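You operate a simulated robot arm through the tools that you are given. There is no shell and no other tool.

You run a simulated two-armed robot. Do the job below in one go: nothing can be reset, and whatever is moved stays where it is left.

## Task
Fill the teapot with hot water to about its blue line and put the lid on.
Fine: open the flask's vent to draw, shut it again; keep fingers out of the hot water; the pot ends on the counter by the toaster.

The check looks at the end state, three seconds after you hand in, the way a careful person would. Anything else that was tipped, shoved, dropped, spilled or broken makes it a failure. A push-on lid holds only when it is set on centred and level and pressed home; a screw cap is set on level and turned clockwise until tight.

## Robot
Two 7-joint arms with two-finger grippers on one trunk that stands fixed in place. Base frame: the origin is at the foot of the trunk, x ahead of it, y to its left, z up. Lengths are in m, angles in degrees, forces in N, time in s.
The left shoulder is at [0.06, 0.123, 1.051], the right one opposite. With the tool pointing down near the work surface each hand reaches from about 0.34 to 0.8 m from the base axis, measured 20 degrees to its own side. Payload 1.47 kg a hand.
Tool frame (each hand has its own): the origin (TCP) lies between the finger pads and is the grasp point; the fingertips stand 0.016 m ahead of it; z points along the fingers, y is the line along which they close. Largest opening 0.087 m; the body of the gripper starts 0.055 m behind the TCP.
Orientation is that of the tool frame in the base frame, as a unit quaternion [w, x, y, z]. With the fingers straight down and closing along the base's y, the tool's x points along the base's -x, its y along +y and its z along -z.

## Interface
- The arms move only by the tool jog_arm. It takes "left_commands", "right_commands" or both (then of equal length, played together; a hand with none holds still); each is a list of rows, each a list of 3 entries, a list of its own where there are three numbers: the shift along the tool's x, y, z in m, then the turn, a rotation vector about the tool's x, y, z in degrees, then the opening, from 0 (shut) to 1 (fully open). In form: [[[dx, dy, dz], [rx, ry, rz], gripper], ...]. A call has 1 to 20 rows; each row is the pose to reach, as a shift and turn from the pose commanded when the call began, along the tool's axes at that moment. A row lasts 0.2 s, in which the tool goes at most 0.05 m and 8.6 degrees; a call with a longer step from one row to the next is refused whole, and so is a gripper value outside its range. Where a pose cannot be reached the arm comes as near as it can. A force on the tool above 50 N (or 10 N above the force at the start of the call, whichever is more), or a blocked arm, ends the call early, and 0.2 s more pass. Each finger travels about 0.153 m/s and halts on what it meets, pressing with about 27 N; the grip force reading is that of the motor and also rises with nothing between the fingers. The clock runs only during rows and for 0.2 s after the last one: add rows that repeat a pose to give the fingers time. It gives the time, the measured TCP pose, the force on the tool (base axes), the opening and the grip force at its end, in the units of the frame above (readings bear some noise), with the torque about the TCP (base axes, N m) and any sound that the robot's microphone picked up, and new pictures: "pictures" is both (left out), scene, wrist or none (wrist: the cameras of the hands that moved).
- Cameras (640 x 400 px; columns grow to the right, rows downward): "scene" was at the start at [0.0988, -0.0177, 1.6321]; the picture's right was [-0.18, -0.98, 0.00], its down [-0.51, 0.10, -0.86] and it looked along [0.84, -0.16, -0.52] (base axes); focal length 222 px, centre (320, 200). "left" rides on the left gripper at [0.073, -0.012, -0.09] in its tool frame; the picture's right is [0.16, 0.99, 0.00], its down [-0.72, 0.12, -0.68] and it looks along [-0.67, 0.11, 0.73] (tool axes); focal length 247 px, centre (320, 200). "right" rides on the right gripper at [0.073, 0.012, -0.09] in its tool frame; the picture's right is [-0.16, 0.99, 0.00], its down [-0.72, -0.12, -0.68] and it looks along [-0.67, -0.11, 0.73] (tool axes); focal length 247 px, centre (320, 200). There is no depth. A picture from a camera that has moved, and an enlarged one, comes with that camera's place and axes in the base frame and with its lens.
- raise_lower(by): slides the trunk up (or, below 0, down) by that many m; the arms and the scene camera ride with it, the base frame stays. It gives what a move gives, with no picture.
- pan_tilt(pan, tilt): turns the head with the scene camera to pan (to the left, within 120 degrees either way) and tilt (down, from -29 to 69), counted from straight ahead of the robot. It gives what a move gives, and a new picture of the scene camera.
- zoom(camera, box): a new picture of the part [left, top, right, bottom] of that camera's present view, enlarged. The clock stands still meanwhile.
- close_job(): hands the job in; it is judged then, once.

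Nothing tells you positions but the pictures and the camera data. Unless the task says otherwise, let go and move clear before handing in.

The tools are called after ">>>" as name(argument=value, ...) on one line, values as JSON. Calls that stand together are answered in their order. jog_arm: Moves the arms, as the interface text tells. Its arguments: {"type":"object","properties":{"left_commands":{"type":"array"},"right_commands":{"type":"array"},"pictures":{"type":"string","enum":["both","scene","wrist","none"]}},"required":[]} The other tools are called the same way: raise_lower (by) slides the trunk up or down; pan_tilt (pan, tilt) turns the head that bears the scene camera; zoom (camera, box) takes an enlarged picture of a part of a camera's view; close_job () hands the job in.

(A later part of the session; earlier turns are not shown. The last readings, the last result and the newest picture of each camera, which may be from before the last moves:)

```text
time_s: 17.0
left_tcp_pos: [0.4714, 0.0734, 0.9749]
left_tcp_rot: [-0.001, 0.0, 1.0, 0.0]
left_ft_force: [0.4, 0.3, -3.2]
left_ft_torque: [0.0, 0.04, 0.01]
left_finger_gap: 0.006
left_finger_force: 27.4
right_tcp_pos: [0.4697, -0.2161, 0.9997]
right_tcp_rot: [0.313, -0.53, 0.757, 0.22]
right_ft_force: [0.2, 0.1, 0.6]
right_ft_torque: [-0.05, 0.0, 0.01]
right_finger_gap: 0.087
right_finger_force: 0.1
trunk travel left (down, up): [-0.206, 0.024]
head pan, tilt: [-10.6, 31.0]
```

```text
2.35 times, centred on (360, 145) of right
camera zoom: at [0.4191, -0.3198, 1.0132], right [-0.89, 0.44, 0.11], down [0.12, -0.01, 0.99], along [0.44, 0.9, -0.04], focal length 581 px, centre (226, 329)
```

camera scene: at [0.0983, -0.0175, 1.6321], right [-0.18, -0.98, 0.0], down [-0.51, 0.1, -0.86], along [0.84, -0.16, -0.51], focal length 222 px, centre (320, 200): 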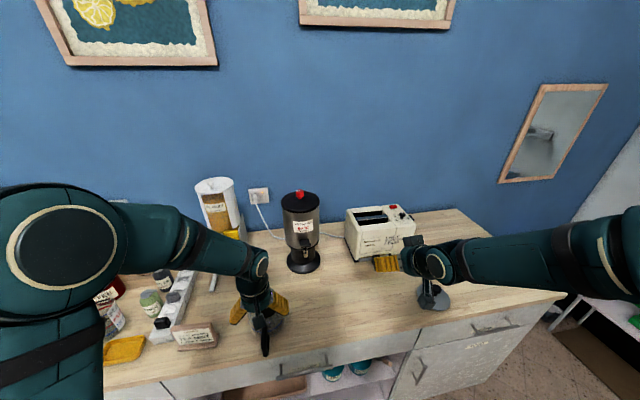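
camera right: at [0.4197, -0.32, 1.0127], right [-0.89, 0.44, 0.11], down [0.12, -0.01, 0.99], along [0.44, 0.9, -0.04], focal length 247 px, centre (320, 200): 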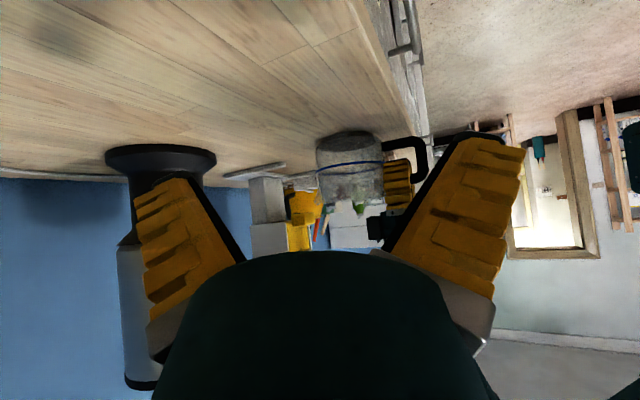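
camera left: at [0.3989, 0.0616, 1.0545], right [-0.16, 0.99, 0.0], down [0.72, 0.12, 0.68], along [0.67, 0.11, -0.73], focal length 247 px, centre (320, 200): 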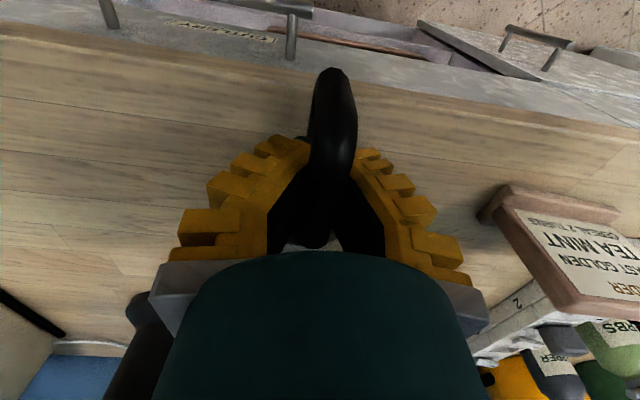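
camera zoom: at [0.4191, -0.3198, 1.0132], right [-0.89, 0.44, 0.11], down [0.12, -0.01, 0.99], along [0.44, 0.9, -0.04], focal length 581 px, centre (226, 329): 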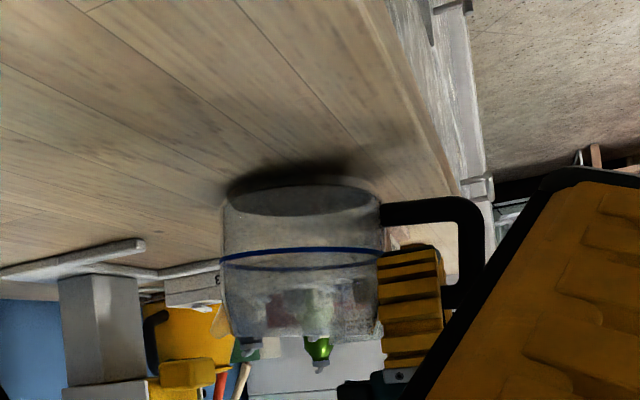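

Lifting by the handle tilts the pot about 5° because it rotates in the grip, so I'll slide it flat along the counter instead. First I'll set it down level and clear the right hand out of the way.

>>> jog_arm(left_commands=[[[0, 0, 0.004], [0, 0, 0], 0], [[0, 0, 0.008], [0, 0, 0], 0], [[0, 0, 0.011], [0, 0, 0], 0], [[0, 0, 0.011], [0, 0, 0], 0], [[0, 0, 0.011], [0, 0, 0], 0], [[0, 0, 0.011], [0, 0, 0], 0], [[0, 0, 0.011], [0, 0, 0], 0], [[0, 0, 0.011], [0, 0, 0], 0], [[0, 0, 0.011], [0, 0, 0], 0]], right_commands=[[[-0.0098, -0.003, -0.0216], [5.5, 0, 5.5], 1], [[-0.0196, -0.006, -0.0432], [11, 0, 11], 1], [[-0.0294, -0.009, -0.0649], [16.5, 0, 16.5], 1], [[-0.0392, -0.012, -0.0865], [22, 0, 22], 1], [[-0.049, -0.015, -0.1081], [27.5, 0, 27.5], 1], [[-0.0588, -0.018, -0.1297], [33, 0, 33], 1], [[-0.0686, -0.021, -0.1514], [38.5, 0, 38.5], 1], [[-0.0784, -0.024, -0.173], [44, 0, 44], 1], [[-0.0882, -0.0271, -0.1946], [49.5, 0, 49.5], 1]], pictures="none")

```text
time_s: 19.0
left_tcp_pos: [0.4731, 0.0741, 0.9629]
left_tcp_rot: [-0.001, 0.0, 1.0, 0.0]
left_ft_force: [-0.3, 0.4, -3.0]
left_ft_torque: [-0.01, -0.04, 0.04]
left_finger_gap: 0.006
left_finger_force: 26.9
right_tcp_pos: [0.4685, -0.2951, 1.1971]
right_tcp_rot: [0.387, -0.023, 0.922, 0.01]
right_ft_force: [0.6, 1.0, -0.4]
right_ft_torque: [-0.04, 0.0, -0.05]
right_finger_gap: 0.087
right_finger_force: 0.1
right hand out of reach, approached as far as the arm can: row 9
trunk travel left (down, up): [-0.206, 0.024]
head pan, tilt: [-10.6, 31.0]
```

The pot is flat again. Now I'll slide it toward the tap while turning its handle partly toward the right.

>>> jog_arm(left_commands=[[[-0.0013, -0.0085, 0.001], [0, 0, -1.9], 0], [[-0.0026, -0.017, 0.001], [0, 0, -3.75], 0], [[-0.0056, -0.034, 0.001], [0, 0, -7.5], 0], [[-0.0089, -0.051, 0.001], [0, 0, -11.25], 0], [[-0.0126, -0.0678, 0.001], [0, 0, -15], 0], [[-0.0167, -0.0845, 0.001], [0, 0, -18.75], 0], [[-0.0211, -0.1012, 0.001], [0, 0, -22.5], 0], [[-0.026, -0.1177, 0.001], [0, 0, -26.25], 0], [[-0.0312, -0.134, 0.001], [0, 0, -30], 0]], pictures="both")

>>> zoom(camera="scene", box=[230, 230, 360, 340])

```text
time_s: 21.0
left_tcp_pos: [0.5033, -0.0615, 0.9633]
left_tcp_rot: [0.0, -0.259, 0.966, 0.0]
left_ft_force: [-0.3, 0.7, -2.9]
left_ft_torque: [-0.07, 0.04, 0.03]
left_finger_gap: 0.0059
left_finger_force: 27.1
right_tcp_pos: [0.4686, -0.2967, 1.1956]
right_tcp_rot: [0.386, -0.023, 0.922, 0.012]
right_ft_force: [-0.8, -0.4, 0.1]
right_ft_torque: [-0.03, 0.0, -0.01]
right_finger_gap: 0.0868
right_finger_force: 0.1
trunk travel left (down, up): [-0.206, 0.024]
head pan, tilt: [-10.6, 31.0]
camera scene: at [0.099, -0.0183, 1.632], right [-0.18, -0.98, 0.0], down [-0.51, 0.1, -0.86], along [0.84, -0.16, -0.52], focal length 222 px, centre (320, 200)
camera left: at [0.447, -0.1096, 1.0537], right [-0.63, 0.78, 0.0], down [0.57, 0.46, 0.68], along [0.53, 0.43, -0.73], focal length 247 px, centre (320, 200)
```

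scene: 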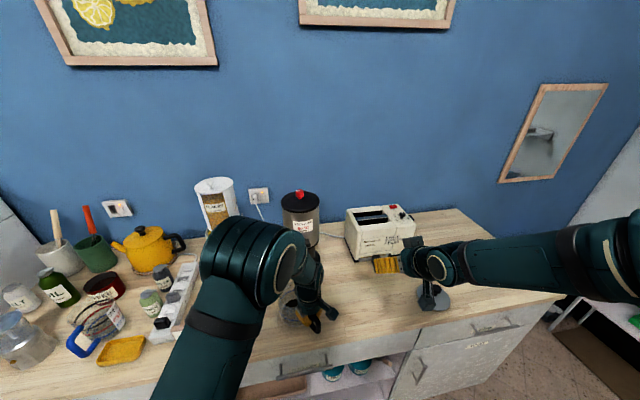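
left: 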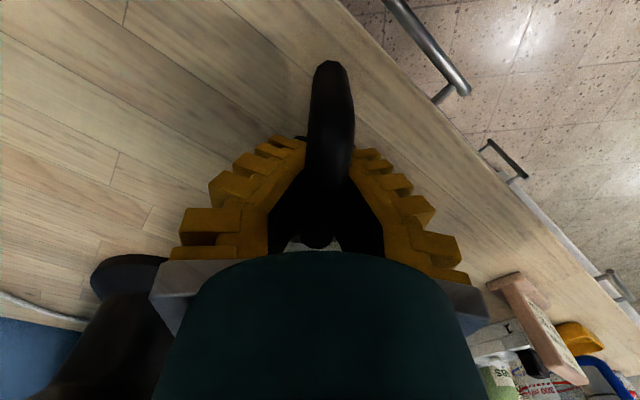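

```text
3.64 times, centred on (295, 285) of scene
camera zoom: at [0.099, -0.0183, 1.632], right [-0.18, -0.98, 0.0], down [-0.51, 0.1, -0.86], along [0.84, -0.16, -0.52], focal length 808 px, centre (411, -109)
```

zoom: 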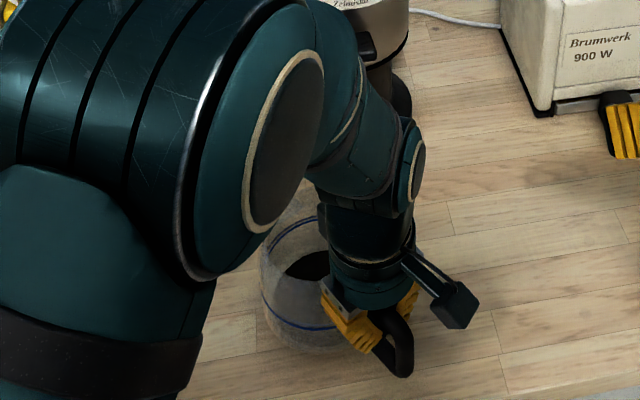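

The pot follows the hand cleanly. I'll continue toward the tap and stop short to inspect.

>>> jog_arm(left_commands=[[[0.0034, -0.0165, 0], [0, 0, -3.75], 0], [[0.0064, -0.0331, 0], [0, 0, -7.5], 0], [[0.009, -0.0498, 0], [0, 0, -11.25], 0], [[0.0111, -0.0664, 0], [0, 0, -15], 0], [[0.0042, -0.0749, 0], [0, 0, -16.9], 0], [[-0.0028, -0.0835, 0], [0, 0, -18.75], 0], [[-0.0099, -0.0918, 0], [0, 0, -20.6], 0], [[-0.017, -0.1003, 0], [0, 0, -22.5], 0], [[-0.0243, -0.1087, 0], [0, 0, -24.4], 0]], pictures="both")

>>> zoom(camera="scene", box=[250, 210, 370, 310])

>>> zoom(camera="right", box=[380, 0, 640, 200])

```text
time_s: 23.0
left_tcp_pos: [0.5795, -0.1441, 0.9637]
left_tcp_rot: [0.0, -0.457, 0.889, 0.0]
left_ft_force: [-0.3, 0.1, -1.7]
left_ft_torque: [-0.06, 0.01, 0.03]
left_finger_gap: 0.0061
left_finger_force: 27.3
right_tcp_pos: [0.4684, -0.2959, 1.1952]
right_tcp_rot: [0.387, -0.023, 0.922, 0.012]
right_ft_force: [1.2, 0.5, 0.1]
right_ft_torque: [0.01, 0.02, 0.01]
right_finger_gap: 0.0871
right_finger_force: 0.0
trunk travel left (down, up): [-0.206, 0.024]
head pan, tilt: [-10.6, 31.0]
camera scene: at [0.0991, -0.0178, 1.632], right [-0.18, -0.98, 0.0], down [-0.51, 0.1, -0.86], along [0.84, -0.16, -0.52], focal length 222 px, centre (320, 200)
camera left: at [0.546, -0.2102, 1.0524], right [-0.89, 0.45, 0.0], down [0.33, 0.66, 0.68], along [0.3, 0.61, -0.73], focal length 247 px, centre (320, 200)
```

scene: 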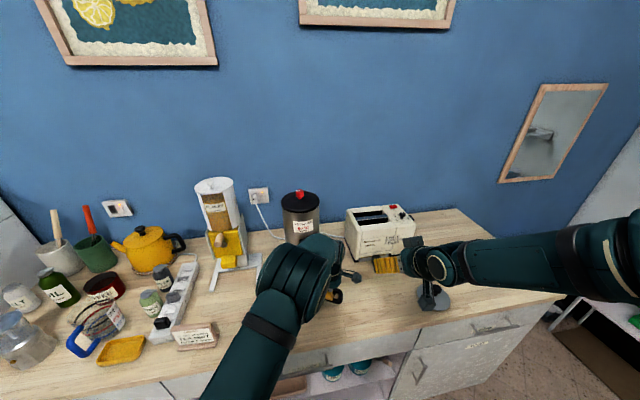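
left: 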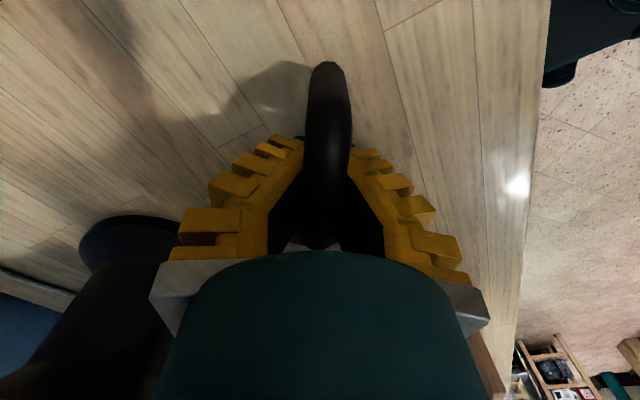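

```text
4.00 times, centred on (310, 260) of scene
camera zoom: at [0.0991, -0.0178, 1.632], right [-0.18, -0.98, 0.0], down [-0.51, 0.1, -0.86], along [0.84, -0.16, -0.52], focal length 889 px, centre (360, -40)
```

zoom: 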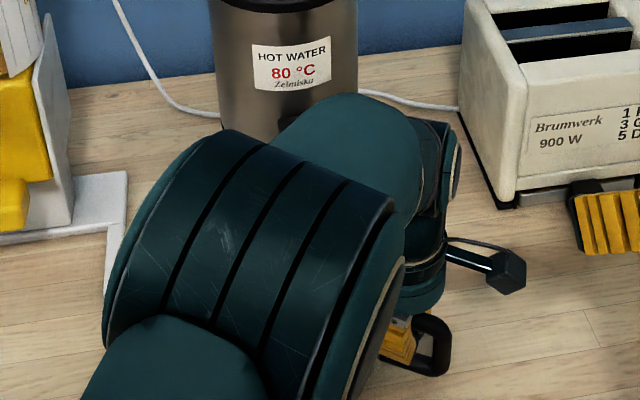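

```text
2.00 times, centred on (510, 100) of right
camera zoom: at [0.3544, -0.2897, 1.2073], right [0.06, 0.99, 0.12], down [0.03, -0.12, 0.99], along [1.0, -0.06, -0.04], focal length 494 px, centre (-60, 400)
```

zoom: 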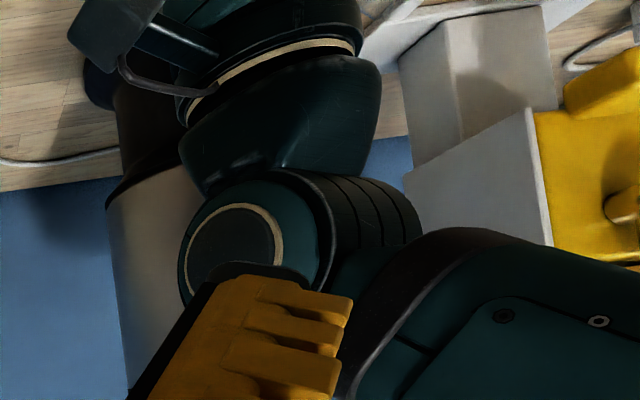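

The left elbow is getting close to the flask, so I'll leave the pot here, just short of the tap. I'll release it and retreat the left arm, then finish from the right side with the right hand.

>>> jog_arm(left_commands=[[[0, 0, 0], [0, 0, 0], 0.3], [[0, 0, 0], [0, 0, 0], 0.6], [[0, 0, -0.03], [0, 0, 0], 0.6], [[0, 0, -0.07], [0, 0, 0], 0.6], [[0, 0, -0.115], [0, 0, 0], 0.8], [[0, 0, -0.16], [0, 0, 0], 1], [[-0.015, 0.0307, -0.17], [0, 0, 6.8], 1], [[-0.03, 0.0614, -0.18], [0, 0, 13.6], 1], [[-0.045, 0.092, -0.19], [0, 0, 20.4], 1], [[-0.06, 0.1227, -0.2], [0, 0, 27.2], 1], [[-0.075, 0.1534, -0.21], [0, 0, 34], 1], [[-0.09, 0.184, -0.22], [0, 0, 40.8], 1], [[-0.105, 0.2147, -0.23], [0, 0, 47.6], 1], [[-0.1195, 0.2454, -0.24], [0, 0, 54.4], 1]], pictures="both")

>>> zoom(camera="scene", box=[250, 210, 370, 310])

>>> zoom(camera="right", box=[380, 0, 640, 200])

```text
time_s: 26.0
left_tcp_pos: [0.4501, 0.0994, 1.2038]
left_tcp_rot: [0.001, 0.001, 1.0, 0.001]
left_ft_force: [-1.2, 0.6, -0.4]
left_ft_torque: [-0.03, -0.01, -0.01]
left_finger_gap: 0.0871
left_finger_force: 0.0
right_tcp_pos: [0.468, -0.2956, 1.1965]
right_tcp_rot: [0.387, -0.024, 0.922, 0.01]
right_ft_force: [-0.2, 0.1, -0.4]
right_ft_torque: [-0.02, 0.04, -0.02]
right_finger_gap: 0.0872
right_finger_force: 0.1
trunk travel left (down, up): [-0.206, 0.024]
head pan, tilt: [-10.6, 31.0]
camera scene: at [0.0976, -0.0163, 1.6322], right [-0.18, -0.98, 0.0], down [-0.51, 0.09, -0.86], along [0.84, -0.16, -0.51], focal length 222 px, centre (320, 200)
camera left: at [0.3756, 0.0867, 1.2929], right [-0.16, 0.99, 0.0], down [0.72, 0.11, 0.68], along [0.67, 0.11, -0.73], focal length 247 px, centre (320, 200)
```

scene: 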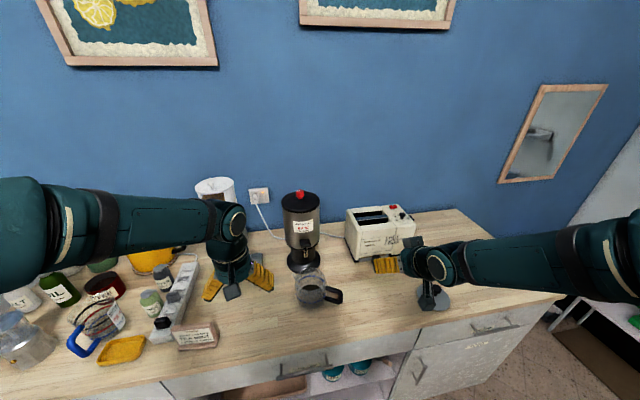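
left: 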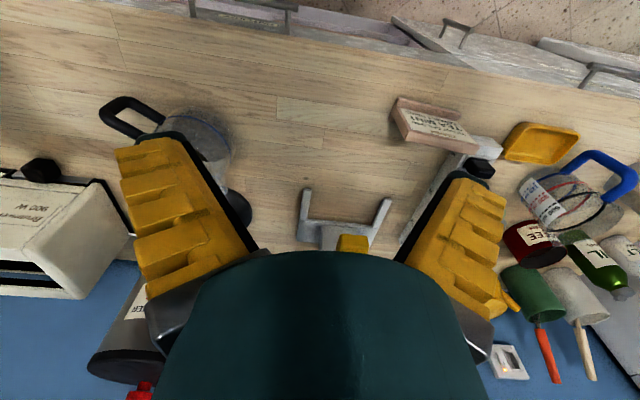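

```text
4.00 times, centred on (310, 260) of scene
camera zoom: at [0.0976, -0.0163, 1.6322], right [-0.18, -0.98, 0.0], down [-0.51, 0.09, -0.86], along [0.84, -0.16, -0.51], focal length 889 px, centre (360, -40)
```

zoom: 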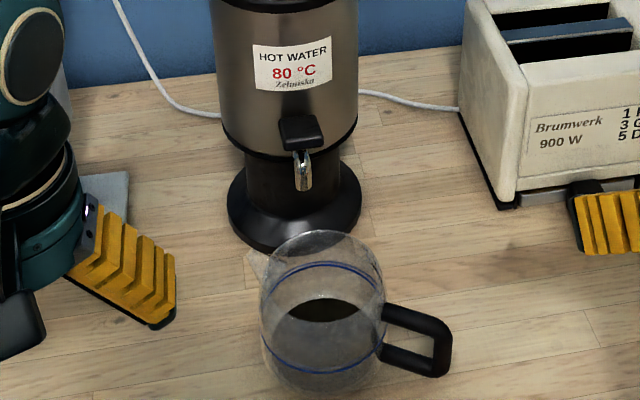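

```text
2.00 times, centred on (510, 100) of right
camera zoom: at [0.3533, -0.2886, 1.208], right [0.06, 0.99, 0.11], down [0.03, -0.12, 0.99], along [1.0, -0.06, -0.03], focal length 494 px, centre (-60, 400)
```

zoom: 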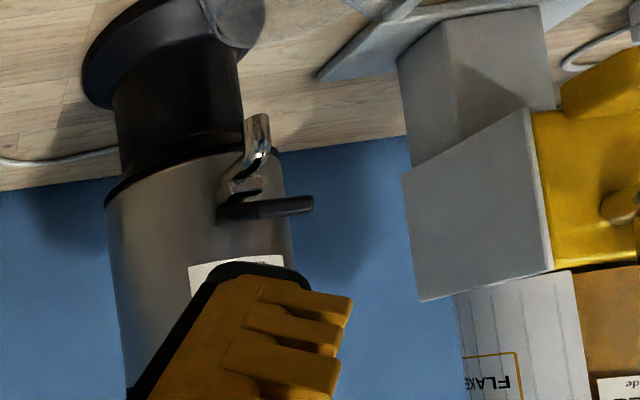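

The pot stands in front of the tap at about (0.613, -0.077) with its handle toward lower right, and its middle bar is near (0.575, -0.15). The lever paddle runs from (0.72, 1.085) out to (0.655, 1.11). I'll bring the right hand above the handle at yaw 60°.

>>> jog_arm(right_commands=[[[0.0011, 0.0155, 0.0189], [-2.5, 4.6, -6.0], 1], [[0.0022, 0.0311, 0.0379], [-5.0, 9.2, -12.0], 1], [[0.0034, 0.0466, 0.0568], [-7.5, 13.9, -18.0], 1], [[0.0045, 0.0621, 0.0757], [-10.0, 18.5, -24.0], 1], [[0.0056, 0.0777, 0.0947], [-12.6, 23.1, -29.9], 1], [[0.0067, 0.0932, 0.1136], [-15.1, 27.7, -35.9], 1], [[0.0079, 0.1087, 0.1325], [-17.6, 32.4, -41.9], 1], [[0.009, 0.1243, 0.1515], [-20.1, 37.0, -47.9], 1], [[0.0101, 0.1398, 0.1704], [-22.6, 41.6, -53.9], 1]], pictures="both")

>>> zoom(camera="right", box=[200, 20, 460, 250])

```text
time_s: 28.0
left_tcp_pos: [0.4503, 0.0979, 1.2029]
left_tcp_rot: [-0.001, 0.0, 1.0, 0.0]
left_ft_force: [-0.2, -0.3, -0.2]
left_ft_torque: [-0.03, -0.01, -0.03]
left_finger_gap: 0.0869
left_finger_force: 0.2
right_tcp_pos: [0.5777, -0.1507, 1.069]
right_tcp_rot: [-0.001, -0.5, 0.866, 0.001]
right_ft_force: [0.5, -0.2, 0.9]
right_ft_torque: [0.0, 0.03, 0.01]
right_finger_gap: 0.087
right_finger_force: 0.1
trunk travel left (down, up): [-0.206, 0.024]
head pan, tilt: [-10.6, 31.0]
camera scene: at [0.1001, -0.0171, 1.6319], right [-0.18, -0.98, 0.0], down [-0.51, 0.09, -0.86], along [0.84, -0.16, -0.52], focal length 222 px, centre (320, 200)
camera right: at [0.5316, -0.2071, 1.1588], right [-0.78, 0.63, 0.0], down [0.46, 0.57, 0.68], along [0.43, 0.53, -0.73], focal length 247 px, centre (320, 200)
```

scene: 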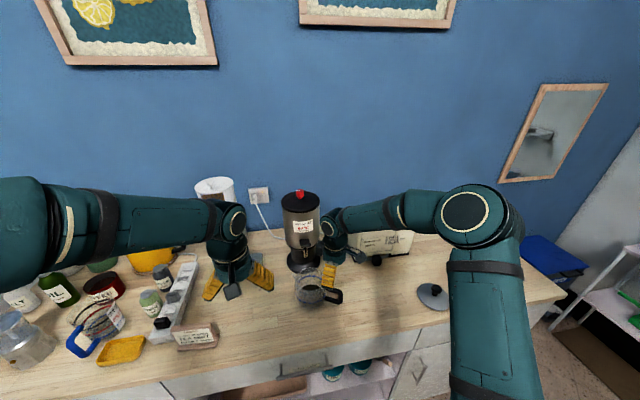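
right: 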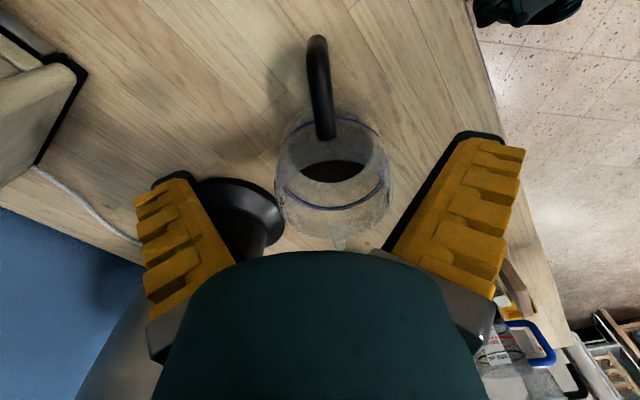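

```text
1.74 times, centred on (330, 135) of right
camera zoom: at [0.5316, -0.2071, 1.1588], right [-0.78, 0.63, 0.0], down [0.46, 0.57, 0.68], along [0.43, 0.53, -0.73], focal length 430 px, centre (303, 313)
```

zoom: 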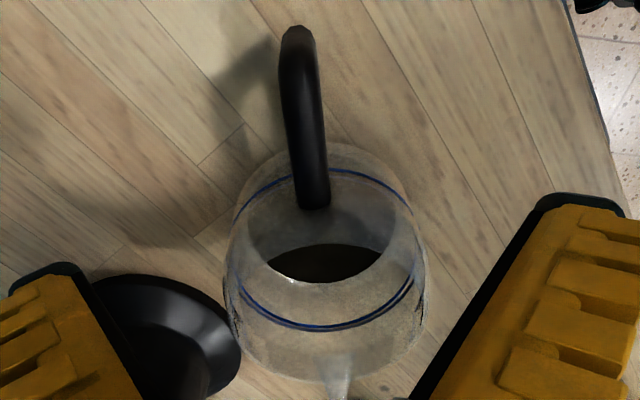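

The handle bar's mid-point is near (0.573, -0.156) at azimuth 236°, with the pot centre at (0.617, -0.080). I'll align the right hand and grip the bar.

>>> jog_arm(right_commands=[[[0.0035, 0, 0.035], [0, 0, 1.7], 1], [[0.0071, -0.0007, 0.07], [0, 0, 3.5], 1], [[0.0071, -0.0007, 0.1035], [0, 0, 3.5], 1], [[0.0071, -0.0007, 0.1035], [0, 0, 3.5], 0.5], [[0.0071, -0.0007, 0.1035], [0, 0, 3.5], 0], [[0.0071, -0.0007, 0.1035], [0, 0, 3.5], 0], [[0.0071, -0.0007, 0.1035], [0, 0, 3.5], 0]], pictures="both")

>>> zoom(camera="scene", box=[250, 210, 370, 310])

```text
time_s: 29.6
left_tcp_pos: [0.4502, 0.0974, 1.2033]
left_tcp_rot: [-0.001, 0.0, 1.0, 0.0]
left_ft_force: [-0.2, 0.7, -1.3]
left_ft_torque: [-0.02, -0.02, 0.02]
left_finger_gap: 0.0871
left_finger_force: 0.0
right_tcp_pos: [0.5724, -0.1568, 0.9651]
right_tcp_rot: [0.0, -0.473, 0.881, 0.001]
right_ft_force: [-0.5, -0.2, -0.5]
right_ft_torque: [0.0, -0.01, 0.05]
right_finger_gap: 0.0062
right_finger_force: 27.6
trunk travel left (down, up): [-0.206, 0.024]
head pan, tilt: [-10.6, 31.0]
camera scene: at [0.099, -0.0178, 1.6321], right [-0.18, -0.98, 0.0], down [-0.51, 0.1, -0.86], along [0.84, -0.16, -0.52], focal length 222 px, centre (320, 200)
camera right: at [0.5238, -0.2113, 1.056], right [-0.74, 0.68, 0.0], down [0.5, 0.54, 0.68], along [0.46, 0.5, -0.73], focal length 247 px, centre (320, 200)
```

scene: 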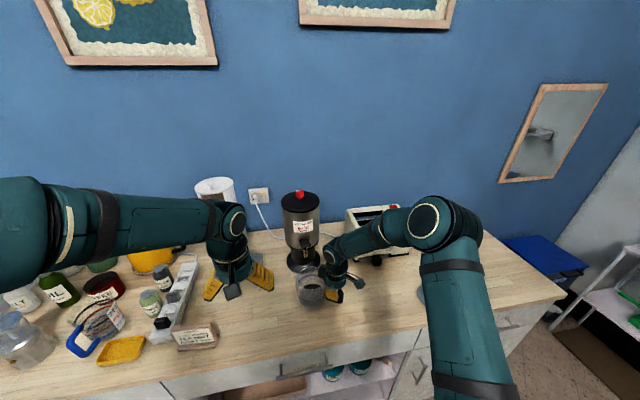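
right: 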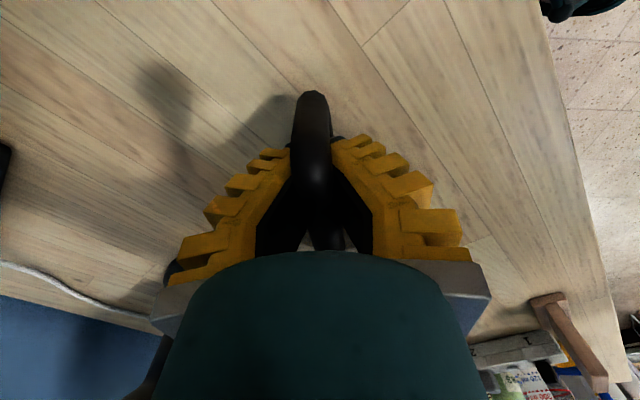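

```text
4.00 times, centred on (310, 260) of scene
camera zoom: at [0.099, -0.0178, 1.6321], right [-0.18, -0.98, 0.0], down [-0.51, 0.1, -0.86], along [0.84, -0.16, -0.52], focal length 889 px, centre (360, -40)
```

zoom: 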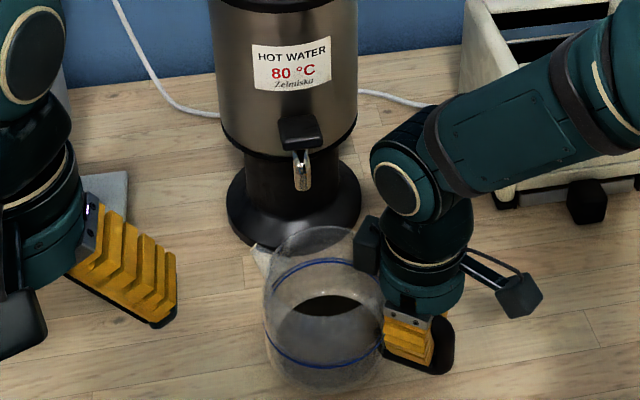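

The bar is gripped, and the scene camera keeps a clear view of the pot. I'll slide it about 35 mm toward the tap and check.

>>> jog_arm(right_commands=[[[-0.003, -0.004, 0], [0, 0, 0], 0], [[-0.0075, -0.009, 0], [0, 0, 0], 0], [[-0.012, -0.0145, 0], [0, 0, 0], 0], [[-0.0165, -0.0195, 0], [0, 0, 0], 0], [[-0.0225, -0.027, 0], [0, 0, 0], 0], [[-0.0225, -0.027, 0], [0, 0, 0], 0]], pictures="none")

>>> zoom(camera="scene", box=[265, 215, 365, 295])

>>> zoom(camera="left", box=[60, 60, 320, 260])

```text
time_s: 31.0
left_tcp_pos: [0.4497, 0.098, 1.2033]
left_tcp_rot: [0.0, 0.0, 1.0, 0.0]
left_ft_force: [0.0, -0.3, -0.2]
left_ft_torque: [-0.03, 0.0, -0.02]
left_finger_gap: 0.0868
left_finger_force: 0.0
right_tcp_pos: [0.6075, -0.1527, 0.967]
right_tcp_rot: [0.001, -0.474, 0.88, 0.0]
right_ft_force: [0.3, 1.2, -0.5]
right_ft_torque: [0.04, 0.0, 0.1]
right_finger_gap: 0.0062
right_finger_force: 26.9
trunk travel left (down, up): [-0.206, 0.024]
head pan, tilt: [-10.6, 31.0]
```

```text
5.00 times, centred on (315, 255) of scene
camera zoom: at [0.0989, -0.0177, 1.6321], right [-0.18, -0.98, 0.0], down [-0.51, 0.1, -0.86], along [0.84, -0.16, -0.52], focal length 1111 px, centre (345, -75)
```

zoom: 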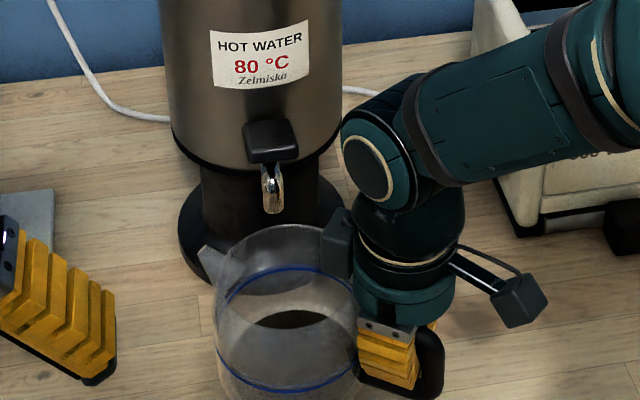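

```text
2.00 times, centred on (190, 160) of left
camera zoom: at [0.3769, 0.085, 1.2928], right [-0.16, 0.99, 0.0], down [0.72, 0.12, 0.68], along [0.67, 0.11, -0.73], focal length 494 px, centre (580, 280)
```

zoom: 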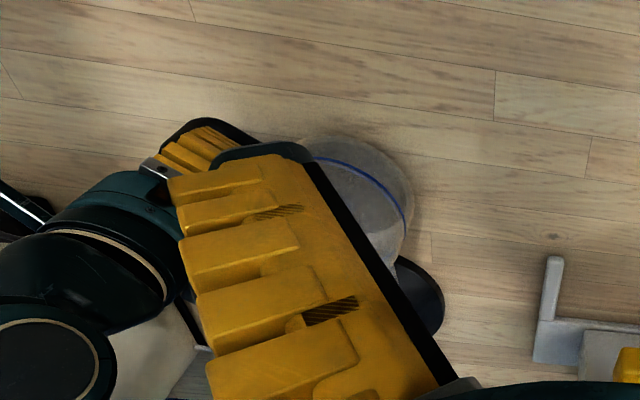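

The pot centre is now at about (0.656, -0.074), and its rim covers the spout's drop point at x≈0.688. I'll nudge it 4 mm more, release, and retreat the right hand to a viewing spot.

>>> jog_arm(right_commands=[[[-0.0022, -0.0033, 0], [0, 0, 0], 0], [[-0.0022, -0.0033, 0], [0, 0, 0], 0], [[-0.0022, -0.0033, 0], [0, 0, 0], 0.3], [[-0.0022, -0.0033, 0], [0, 0, 0], 0.6], [[-0.0022, -0.0033, -0.035], [0, 0, 0], 0.6], [[-0.0022, -0.0033, -0.08], [0, 0, 0], 0.8], [[-0.0022, -0.0033, -0.125], [0, 0, 0], 1], [[0.035, -0.0038, -0.14], [0, 0, 0], 1], [[0.07, -0.0044, -0.145], [0, 0, 0], 1], [[0.105, -0.005, -0.15], [0, 0, 0], 1], [[0.14, -0.0055, -0.15], [0, 0, 0], 1], [[0.175, -0.006, -0.15], [0, 0, 0], 1], [[0.207, -0.0066, -0.15], [0, 0, 0], 1]], pictures="both")

>>> zoom(camera="scene", box=[265, 175, 365, 295])

>>> zoom(camera="right", box=[160, 60, 420, 260])

```text
time_s: 33.8
left_tcp_pos: [0.4495, 0.097, 1.2048]
left_tcp_rot: [0.001, 0.0, 1.0, 0.0]
left_ft_force: [0.1, 0.7, -0.1]
left_ft_torque: [0.01, -0.01, 0.02]
left_finger_gap: 0.087
left_finger_force: 0.1
right_tcp_pos: [0.4971, -0.3293, 1.1131]
right_tcp_rot: [0.001, -0.474, 0.881, 0.001]
right_ft_force: [-1.0, -0.1, 0.2]
right_ft_torque: [0.03, -0.02, -0.01]
right_finger_gap: 0.0869
right_finger_force: 0.1
trunk travel left (down, up): [-0.206, 0.024]
head pan, tilt: [-10.6, 31.0]
camera scene: at [0.0982, -0.0181, 1.6321], right [-0.18, -0.98, 0.0], down [-0.51, 0.1, -0.86], along [0.84, -0.16, -0.51], focal length 222 px, centre (320, 200)
camera right: at [0.4478, -0.3826, 1.2046], right [-0.74, 0.68, 0.0], down [0.5, 0.54, 0.68], along [0.46, 0.5, -0.73], focal length 247 px, centre (320, 200)
```

scene: 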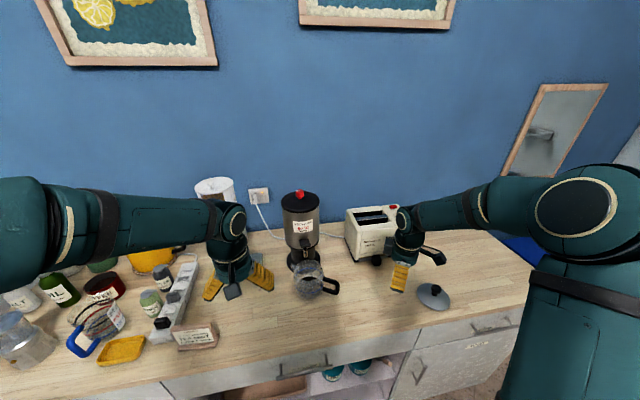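
right: 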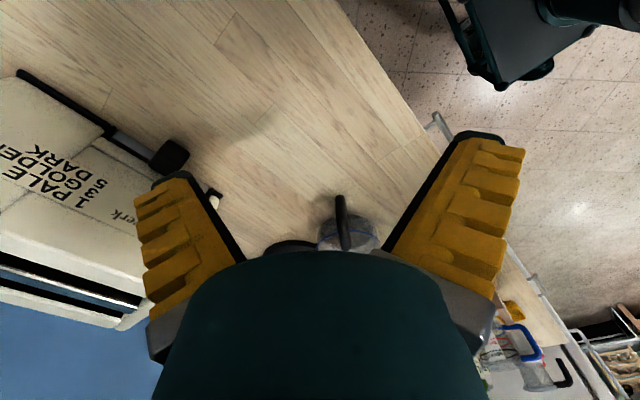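

```text
3.33 times, centred on (315, 235) of scene
camera zoom: at [0.0982, -0.0181, 1.6321], right [-0.18, -0.98, 0.0], down [-0.51, 0.1, -0.86], along [0.84, -0.16, -0.51], focal length 741 px, centre (337, 83)
```

zoom: 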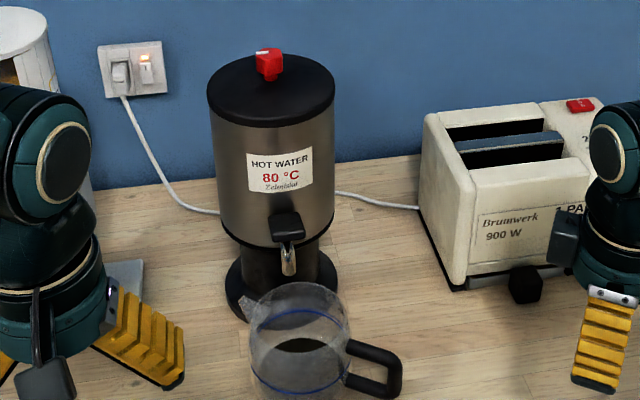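

```text
2.00 times, centred on (290, 160) of right
camera zoom: at [0.4478, -0.3826, 1.2046], right [-0.74, 0.68, 0.0], down [0.5, 0.54, 0.68], along [0.46, 0.5, -0.73], focal length 494 px, centre (380, 280)
```

zoom: 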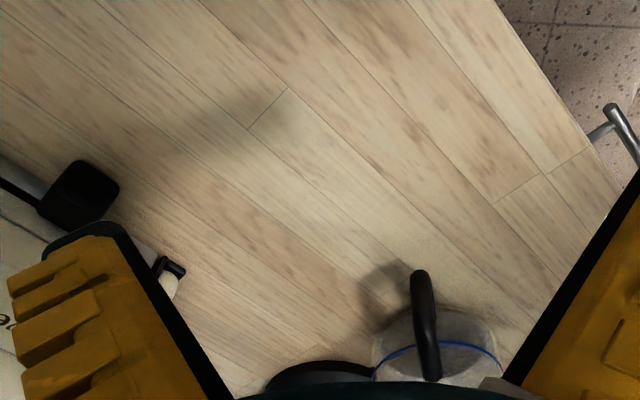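

The pot is under the tap. Next is the vent, so I'll look closely at the red knob and the flask lid for markings.

>>> zoom(camera="scene", box=[284, 182, 316, 202])

>>> zoom(camera="scene", box=[275, 225, 335, 270])

>>> zoom(camera="left", box=[60, 260, 220, 400])

```text
16.00 times, centred on (300, 192) of scene
camera zoom: at [0.0982, -0.0181, 1.6321], right [-0.18, -0.98, 0.0], down [-0.51, 0.1, -0.86], along [0.84, -0.16, -0.51], focal length 3556 px, centre (640, 328)
```

zoom: 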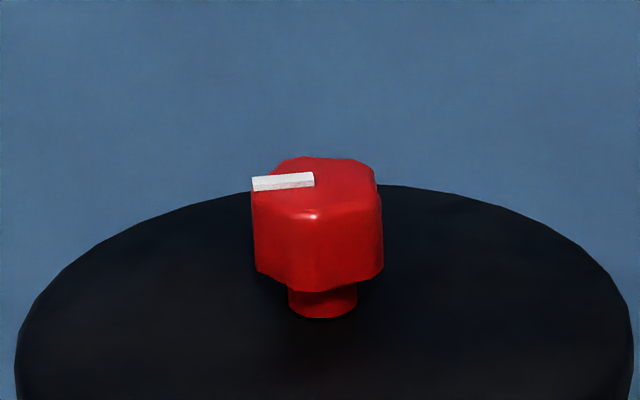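

```text
8.89 times, centred on (305, 248) of scene
camera zoom: at [0.0982, -0.0181, 1.6321], right [-0.18, -0.98, 0.0], down [-0.51, 0.1, -0.86], along [0.84, -0.16, -0.51], focal length 1976 px, centre (453, -222)
```

zoom: 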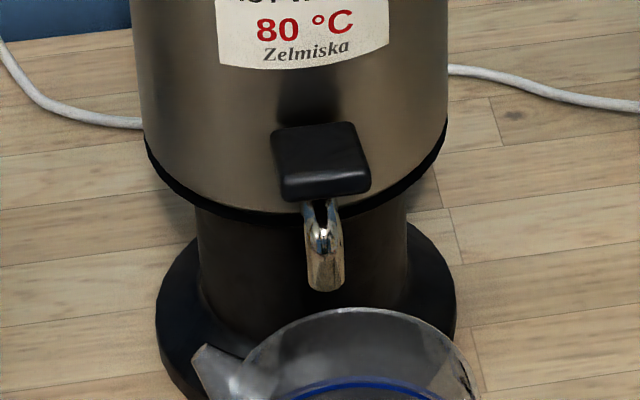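

```text
2.86 times, centred on (140, 330) of left
camera zoom: at [0.3764, 0.0847, 1.293], right [-0.16, 0.99, 0.0], down [0.72, 0.12, 0.68], along [0.67, 0.11, -0.73], focal length 706 px, centre (834, -171)
```

zoom: 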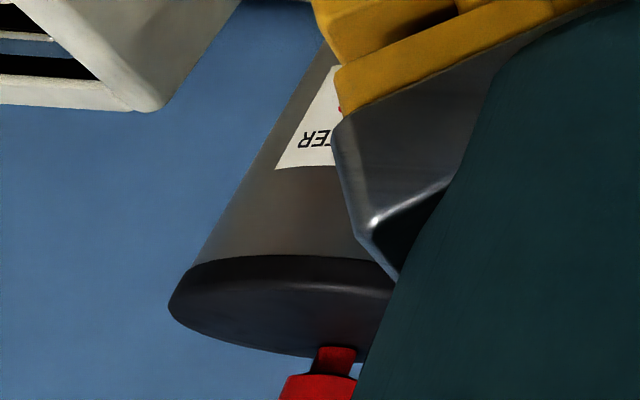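

The vent is a 30 mm hex knob at about (0.80, -0.0745), z 1.231–1.25, on a flask top at z 1.216, with its pointer facing left. I'll bring the right hand in from above, pitched 60° and yawed -35°, and shift the left hand aside.

>>> jog_arm(right_commands=[[[-0.0242, 0.0014, -0.0246], [3.17, -3.08, 5.48], 1], [[-0.0484, 0.0028, -0.0491], [6.33, -6.16, 10.96], 1], [[-0.0726, 0.0042, -0.0737], [9.5, -9.24, 16.44], 1], [[-0.0968, 0.0056, -0.0982], [12.67, -12.32, 21.92], 1], [[-0.121, 0.007, -0.1228], [15.83, -15.4, 27.4], 1], [[-0.1452, 0.0083, -0.1473], [19.0, -18.48, 32.88], 1], [[-0.1694, 0.0097, -0.1719], [22.17, -21.56, 38.36], 1], [[-0.1936, 0.0111, -0.1964], [25.33, -24.64, 43.84], 1], [[-0.2178, 0.0125, -0.221], [28.5, -27.72, 49.32], 1], [[-0.242, 0.0139, -0.2455], [31.67, -30.8, 54.8], 1], [[-0.2698, 0.0045, -0.2311], [34.83, -33.88, 60.28], 1], [[-0.2977, -0.0049, -0.2167], [38.0, -36.96, 65.76], 1], [[-0.3255, -0.0144, -0.2023], [41.17, -40.04, 71.24], 1], [[-0.3534, -0.0238, -0.1879], [44.33, -43.12, 76.72], 1], [[-0.3812, -0.0332, -0.1735], [47.5, -46.2, 82.2], 1]], left_commands=[[[0.006, 0.02, 0], [0, 0, 0], 1], [[0.012, 0.04, 0], [0, 0, 0], 1], [[0.018, 0.06, 0], [0, 0, 0], 1], [[0.024, 0.08, 0], [0, 0, 0], 1], [[0.03, 0.1, 0], [0, 0, 0], 1], [[0.03, 0.1, 0], [0, 0, 0], 1], [[0.03, 0.1, 0], [0, 0, 0], 1], [[0.03, 0.1, 0], [0, 0, 0], 1], [[0.03, 0.1, 0], [0, 0, 0], 1], [[0.03, 0.1, 0], [0, 0, 0], 1], [[0.03, 0.1, 0], [0, 0, 0], 1], [[0.03, 0.1, 0], [0, 0, 0], 1], [[0.03, 0.1, 0], [0, 0, 0], 1], [[0.03, 0.1, 0], [0, 0, 0], 1], [[0.03, 0.1, 0], [0, 0, 0], 1]], pictures="both")

```text
time_s: 37.0
left_tcp_pos: [0.4195, 0.1985, 1.2039]
left_tcp_rot: [-0.002, 0.0, 1.0, 0.001]
left_ft_force: [0.4, 0.2, -0.1]
left_ft_torque: [-0.03, 0.02, -0.02]
left_finger_gap: 0.087
left_finger_force: 0.1
right_tcp_pos: [0.7394, -0.0285, 1.2912]
right_tcp_rot: [0.477, 0.26, 0.826, -0.149]
right_ft_force: [0.6, 0.5, 0.1]
right_ft_torque: [-0.03, 0.02, -0.04]
right_finger_gap: 0.0868
right_finger_force: 0.0
trunk travel left (down, up): [-0.206, 0.024]
head pan, tilt: [-10.6, 31.0]
camera scene: at [0.1004, -0.0164, 1.6319], right [-0.18, -0.98, 0.0], down [-0.51, 0.09, -0.86], along [0.84, -0.16, -0.52], focal length 222 px, centre (320, 200)
camera right: at [0.6542, 0.0466, 1.273], right [0.63, 0.76, 0.14], down [-0.25, 0.03, 0.97], along [0.73, -0.65, 0.21], focal length 247 px, centre (320, 200)
camera left: at [0.347, 0.1857, 1.2929], right [-0.16, 0.99, 0.0], down [0.72, 0.12, 0.68], along [0.67, 0.11, -0.73], focal length 247 px, centre (320, 200)
```

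scene: 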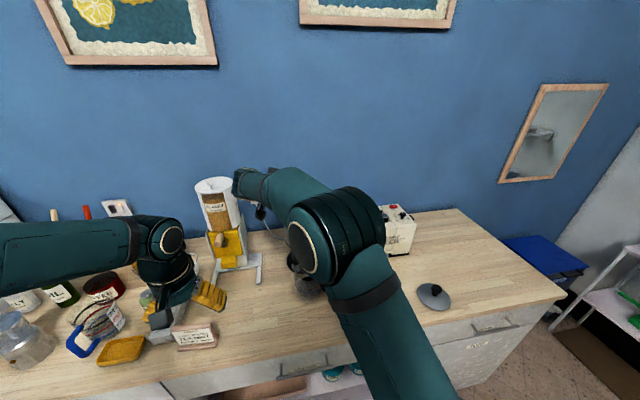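
right: 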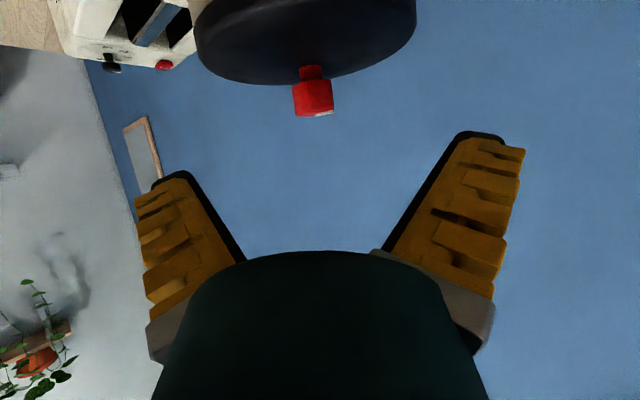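
left: 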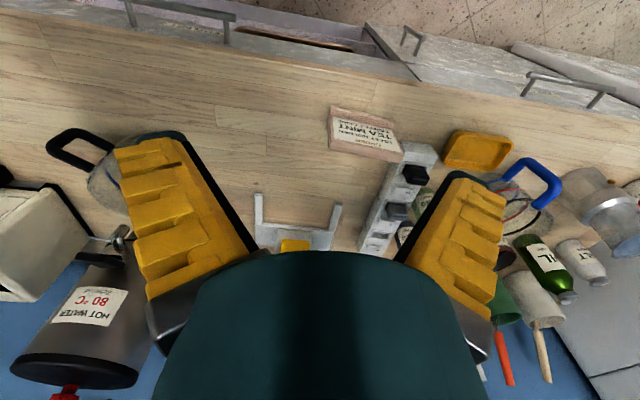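

The knob lies exactly on the tool axis, and the right camera confirms (0.80, -0.0745, 1.24). I'll advance along the tool axis with the fingers open.

>>> jog_arm(right_commands=[[[0.0012, -0.001, 0.03], [0, 0, 0], 1], [[0.0025, -0.0021, 0.06], [0, 0, 0], 1], [[0.0037, -0.0032, 0.08], [0, 0, 0], 1], [[0.0037, -0.0032, 0.0895], [0, 0, 0], 1]], pictures="wrist")

>>> zoom(camera="right", box=[220, 40, 420, 260])

>>> zoom(camera="left", box=[0, 200, 200, 400])

```text
time_s: 38.0
left_tcp_pos: [0.4183, 0.1975, 1.2033]
left_tcp_rot: [0.0, 0.0, 1.0, 0.0]
left_ft_force: [0.6, 0.3, 0.1]
left_ft_torque: [0.0, 0.01, -0.01]
left_finger_gap: 0.0874
left_finger_force: 0.0
right_tcp_pos: [0.7968, -0.0764, 1.2405]
right_tcp_rot: [0.476, 0.261, 0.826, -0.15]
right_ft_force: [0.1, 0.3, 0.7]
right_ft_torque: [0.0, -0.02, -0.01]
right_finger_gap: 0.087
right_finger_force: 0.0
trunk travel left (down, up): [-0.206, 0.024]
head pan, tilt: [-10.6, 31.0]
camera right: at [0.7122, -0.0011, 1.2237], right [0.63, 0.76, 0.14], down [-0.25, 0.03, 0.97], along [0.73, -0.65, 0.21], focal length 247 px, centre (320, 200)
```

right: 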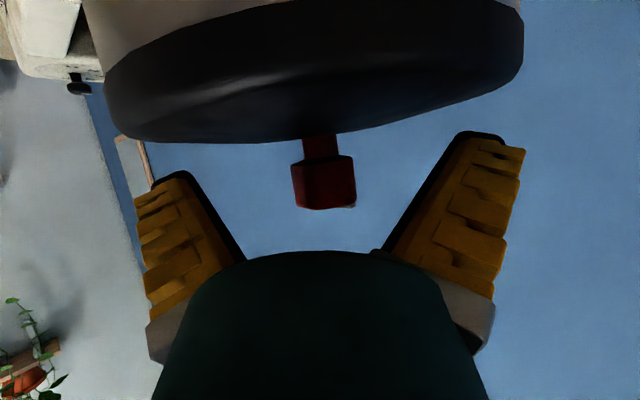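

```text
1.82 times, centred on (320, 150) of right
camera zoom: at [0.7122, -0.0011, 1.2237], right [0.63, 0.76, 0.14], down [-0.25, 0.03, 0.97], along [0.73, -0.65, 0.21], focal length 449 px, centre (320, 291)
```

zoom: 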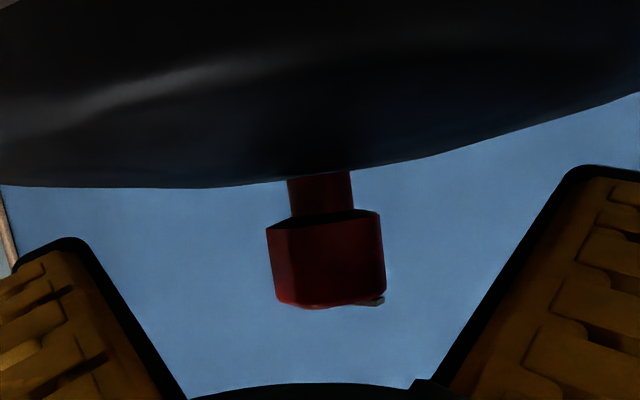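

```text
2.00 times, centred on (100, 300) of left
camera zoom: at [0.3457, 0.1845, 1.2935], right [-0.16, 0.99, 0.0], down [0.72, 0.12, 0.68], along [0.67, 0.11, -0.73], focal length 494 px, centre (760, 0)
```

zoom: 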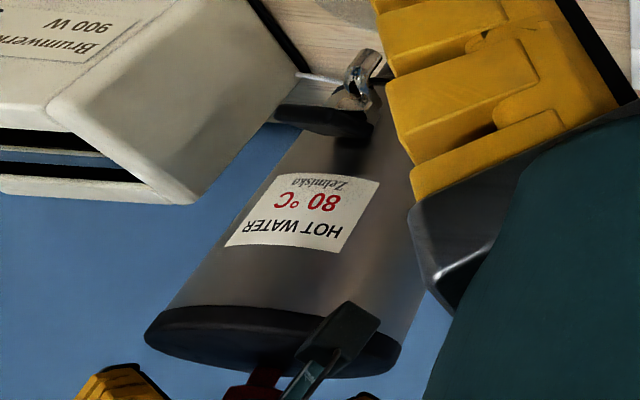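

The knob is centred between the fingers, about 2 mm off, so I'll correct that and close on it gently.

>>> jog_arm(right_commands=[[[0, 0.002, 0.001], [0, 0, 0], 0.7], [[0, 0.002, 0.001], [0, 0, 0], 0.45], [[0, 0.002, 0.001], [0, 0, 0], 0.2], [[0, 0.002, 0.001], [0, 0, 0], 0], [[0, 0.002, 0.001], [0, 0, 0], 0]], pictures="wrist")

```text
time_s: 39.2
left_tcp_pos: [0.418, 0.1973, 1.205]
left_tcp_rot: [0.0, 0.0, 1.0, 0.0]
left_ft_force: [-0.6, 1.2, 0.0]
left_ft_torque: [0.0, 0.03, 0.0]
left_finger_gap: 0.0869
left_finger_force: 0.0
right_tcp_pos: [0.7977, -0.0747, 1.2414]
right_tcp_rot: [0.476, 0.261, 0.826, -0.15]
right_ft_force: [-4.8, 3.2, 3.1]
right_ft_torque: [0.11, -0.05, 0.01]
right_finger_gap: 0.0228
right_finger_force: 29.8
trunk travel left (down, up): [-0.206, 0.024]
head pan, tilt: [-10.6, 31.0]
camera right: at [0.7125, 0.0014, 1.2242], right [0.63, 0.76, 0.14], down [-0.25, 0.03, 0.97], along [0.73, -0.64, 0.21], focal length 247 px, centre (320, 200)
```

right: 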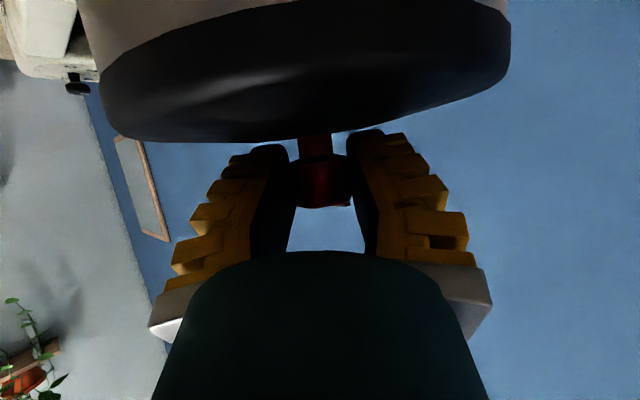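

The knob is gripped, with a gap of 0.023. I'll turn it counter-clockwise, seen from above, 35° to start.

>>> jog_arm(right_commands=[[[0, 0.002, 0], [-6.06, 0, -3.5], 0], [[0, 0.002, 0], [-12.1, 0, -7.0], 0], [[0, 0.002, 0], [-18.2, 0, -10.5], 0], [[0, 0.002, 0], [-24.2, 0, -14.0], 0], [[0, 0.002, 0], [-30.3, 0, -17.5], 0]], pictures="both")

>>> zoom(camera="left", box=[0, 280, 200, 400])

```text
time_s: 40.4
left_tcp_pos: [0.4185, 0.1969, 1.2045]
left_tcp_rot: [0.0, 0.0, 1.0, 0.001]
left_ft_force: [0.4, -0.1, -0.5]
left_ft_torque: [0.03, 0.0, 0.01]
left_finger_gap: 0.0869
left_finger_force: 0.0
right_tcp_pos: [0.7992, -0.0757, 1.2396]
right_tcp_rot: [0.499, 0.001, 0.866, 0.0]
right_ft_force: [-2.1, -7.0, 3.0]
right_ft_torque: [-0.21, -0.17, -0.32]
right_finger_gap: 0.0233
right_finger_force: 30.0
trunk travel left (down, up): [-0.206, 0.024]
head pan, tilt: [-10.6, 31.0]
camera scene: at [0.098, -0.0193, 1.6321], right [-0.18, -0.98, 0.0], down [-0.51, 0.1, -0.86], along [0.84, -0.16, -0.51], focal length 222 px, centre (320, 200)
camera right: at [0.6861, -0.0631, 1.2231], right [0.08, 0.99, 0.14], down [-0.23, -0.12, 0.97], along [0.97, -0.11, 0.21], focal length 247 px, centre (320, 200)
```

scene: 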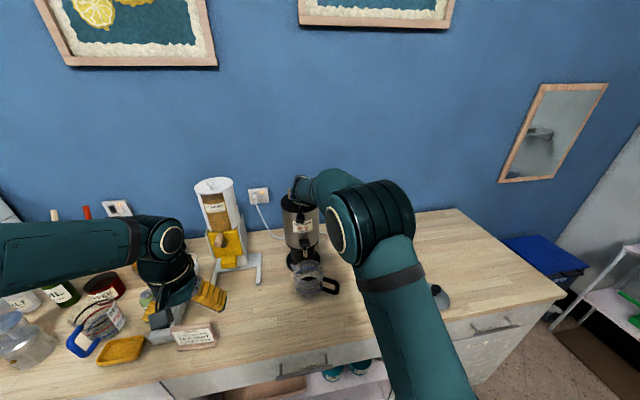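
right: 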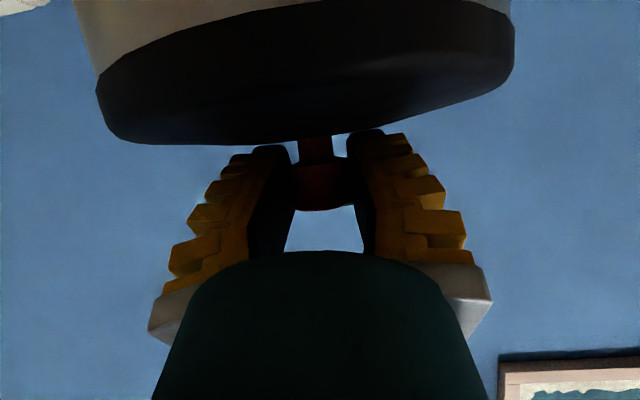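

```text
3.20 times, centred on (100, 340) of left
camera zoom: at [0.3451, 0.1834, 1.2939], right [-0.16, 0.99, 0.0], down [0.72, 0.12, 0.68], along [0.67, 0.11, -0.73], focal length 790 px, centre (1024, -248)
```

zoom: 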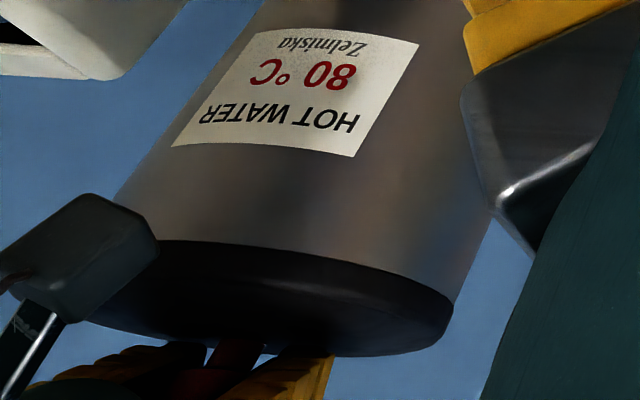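

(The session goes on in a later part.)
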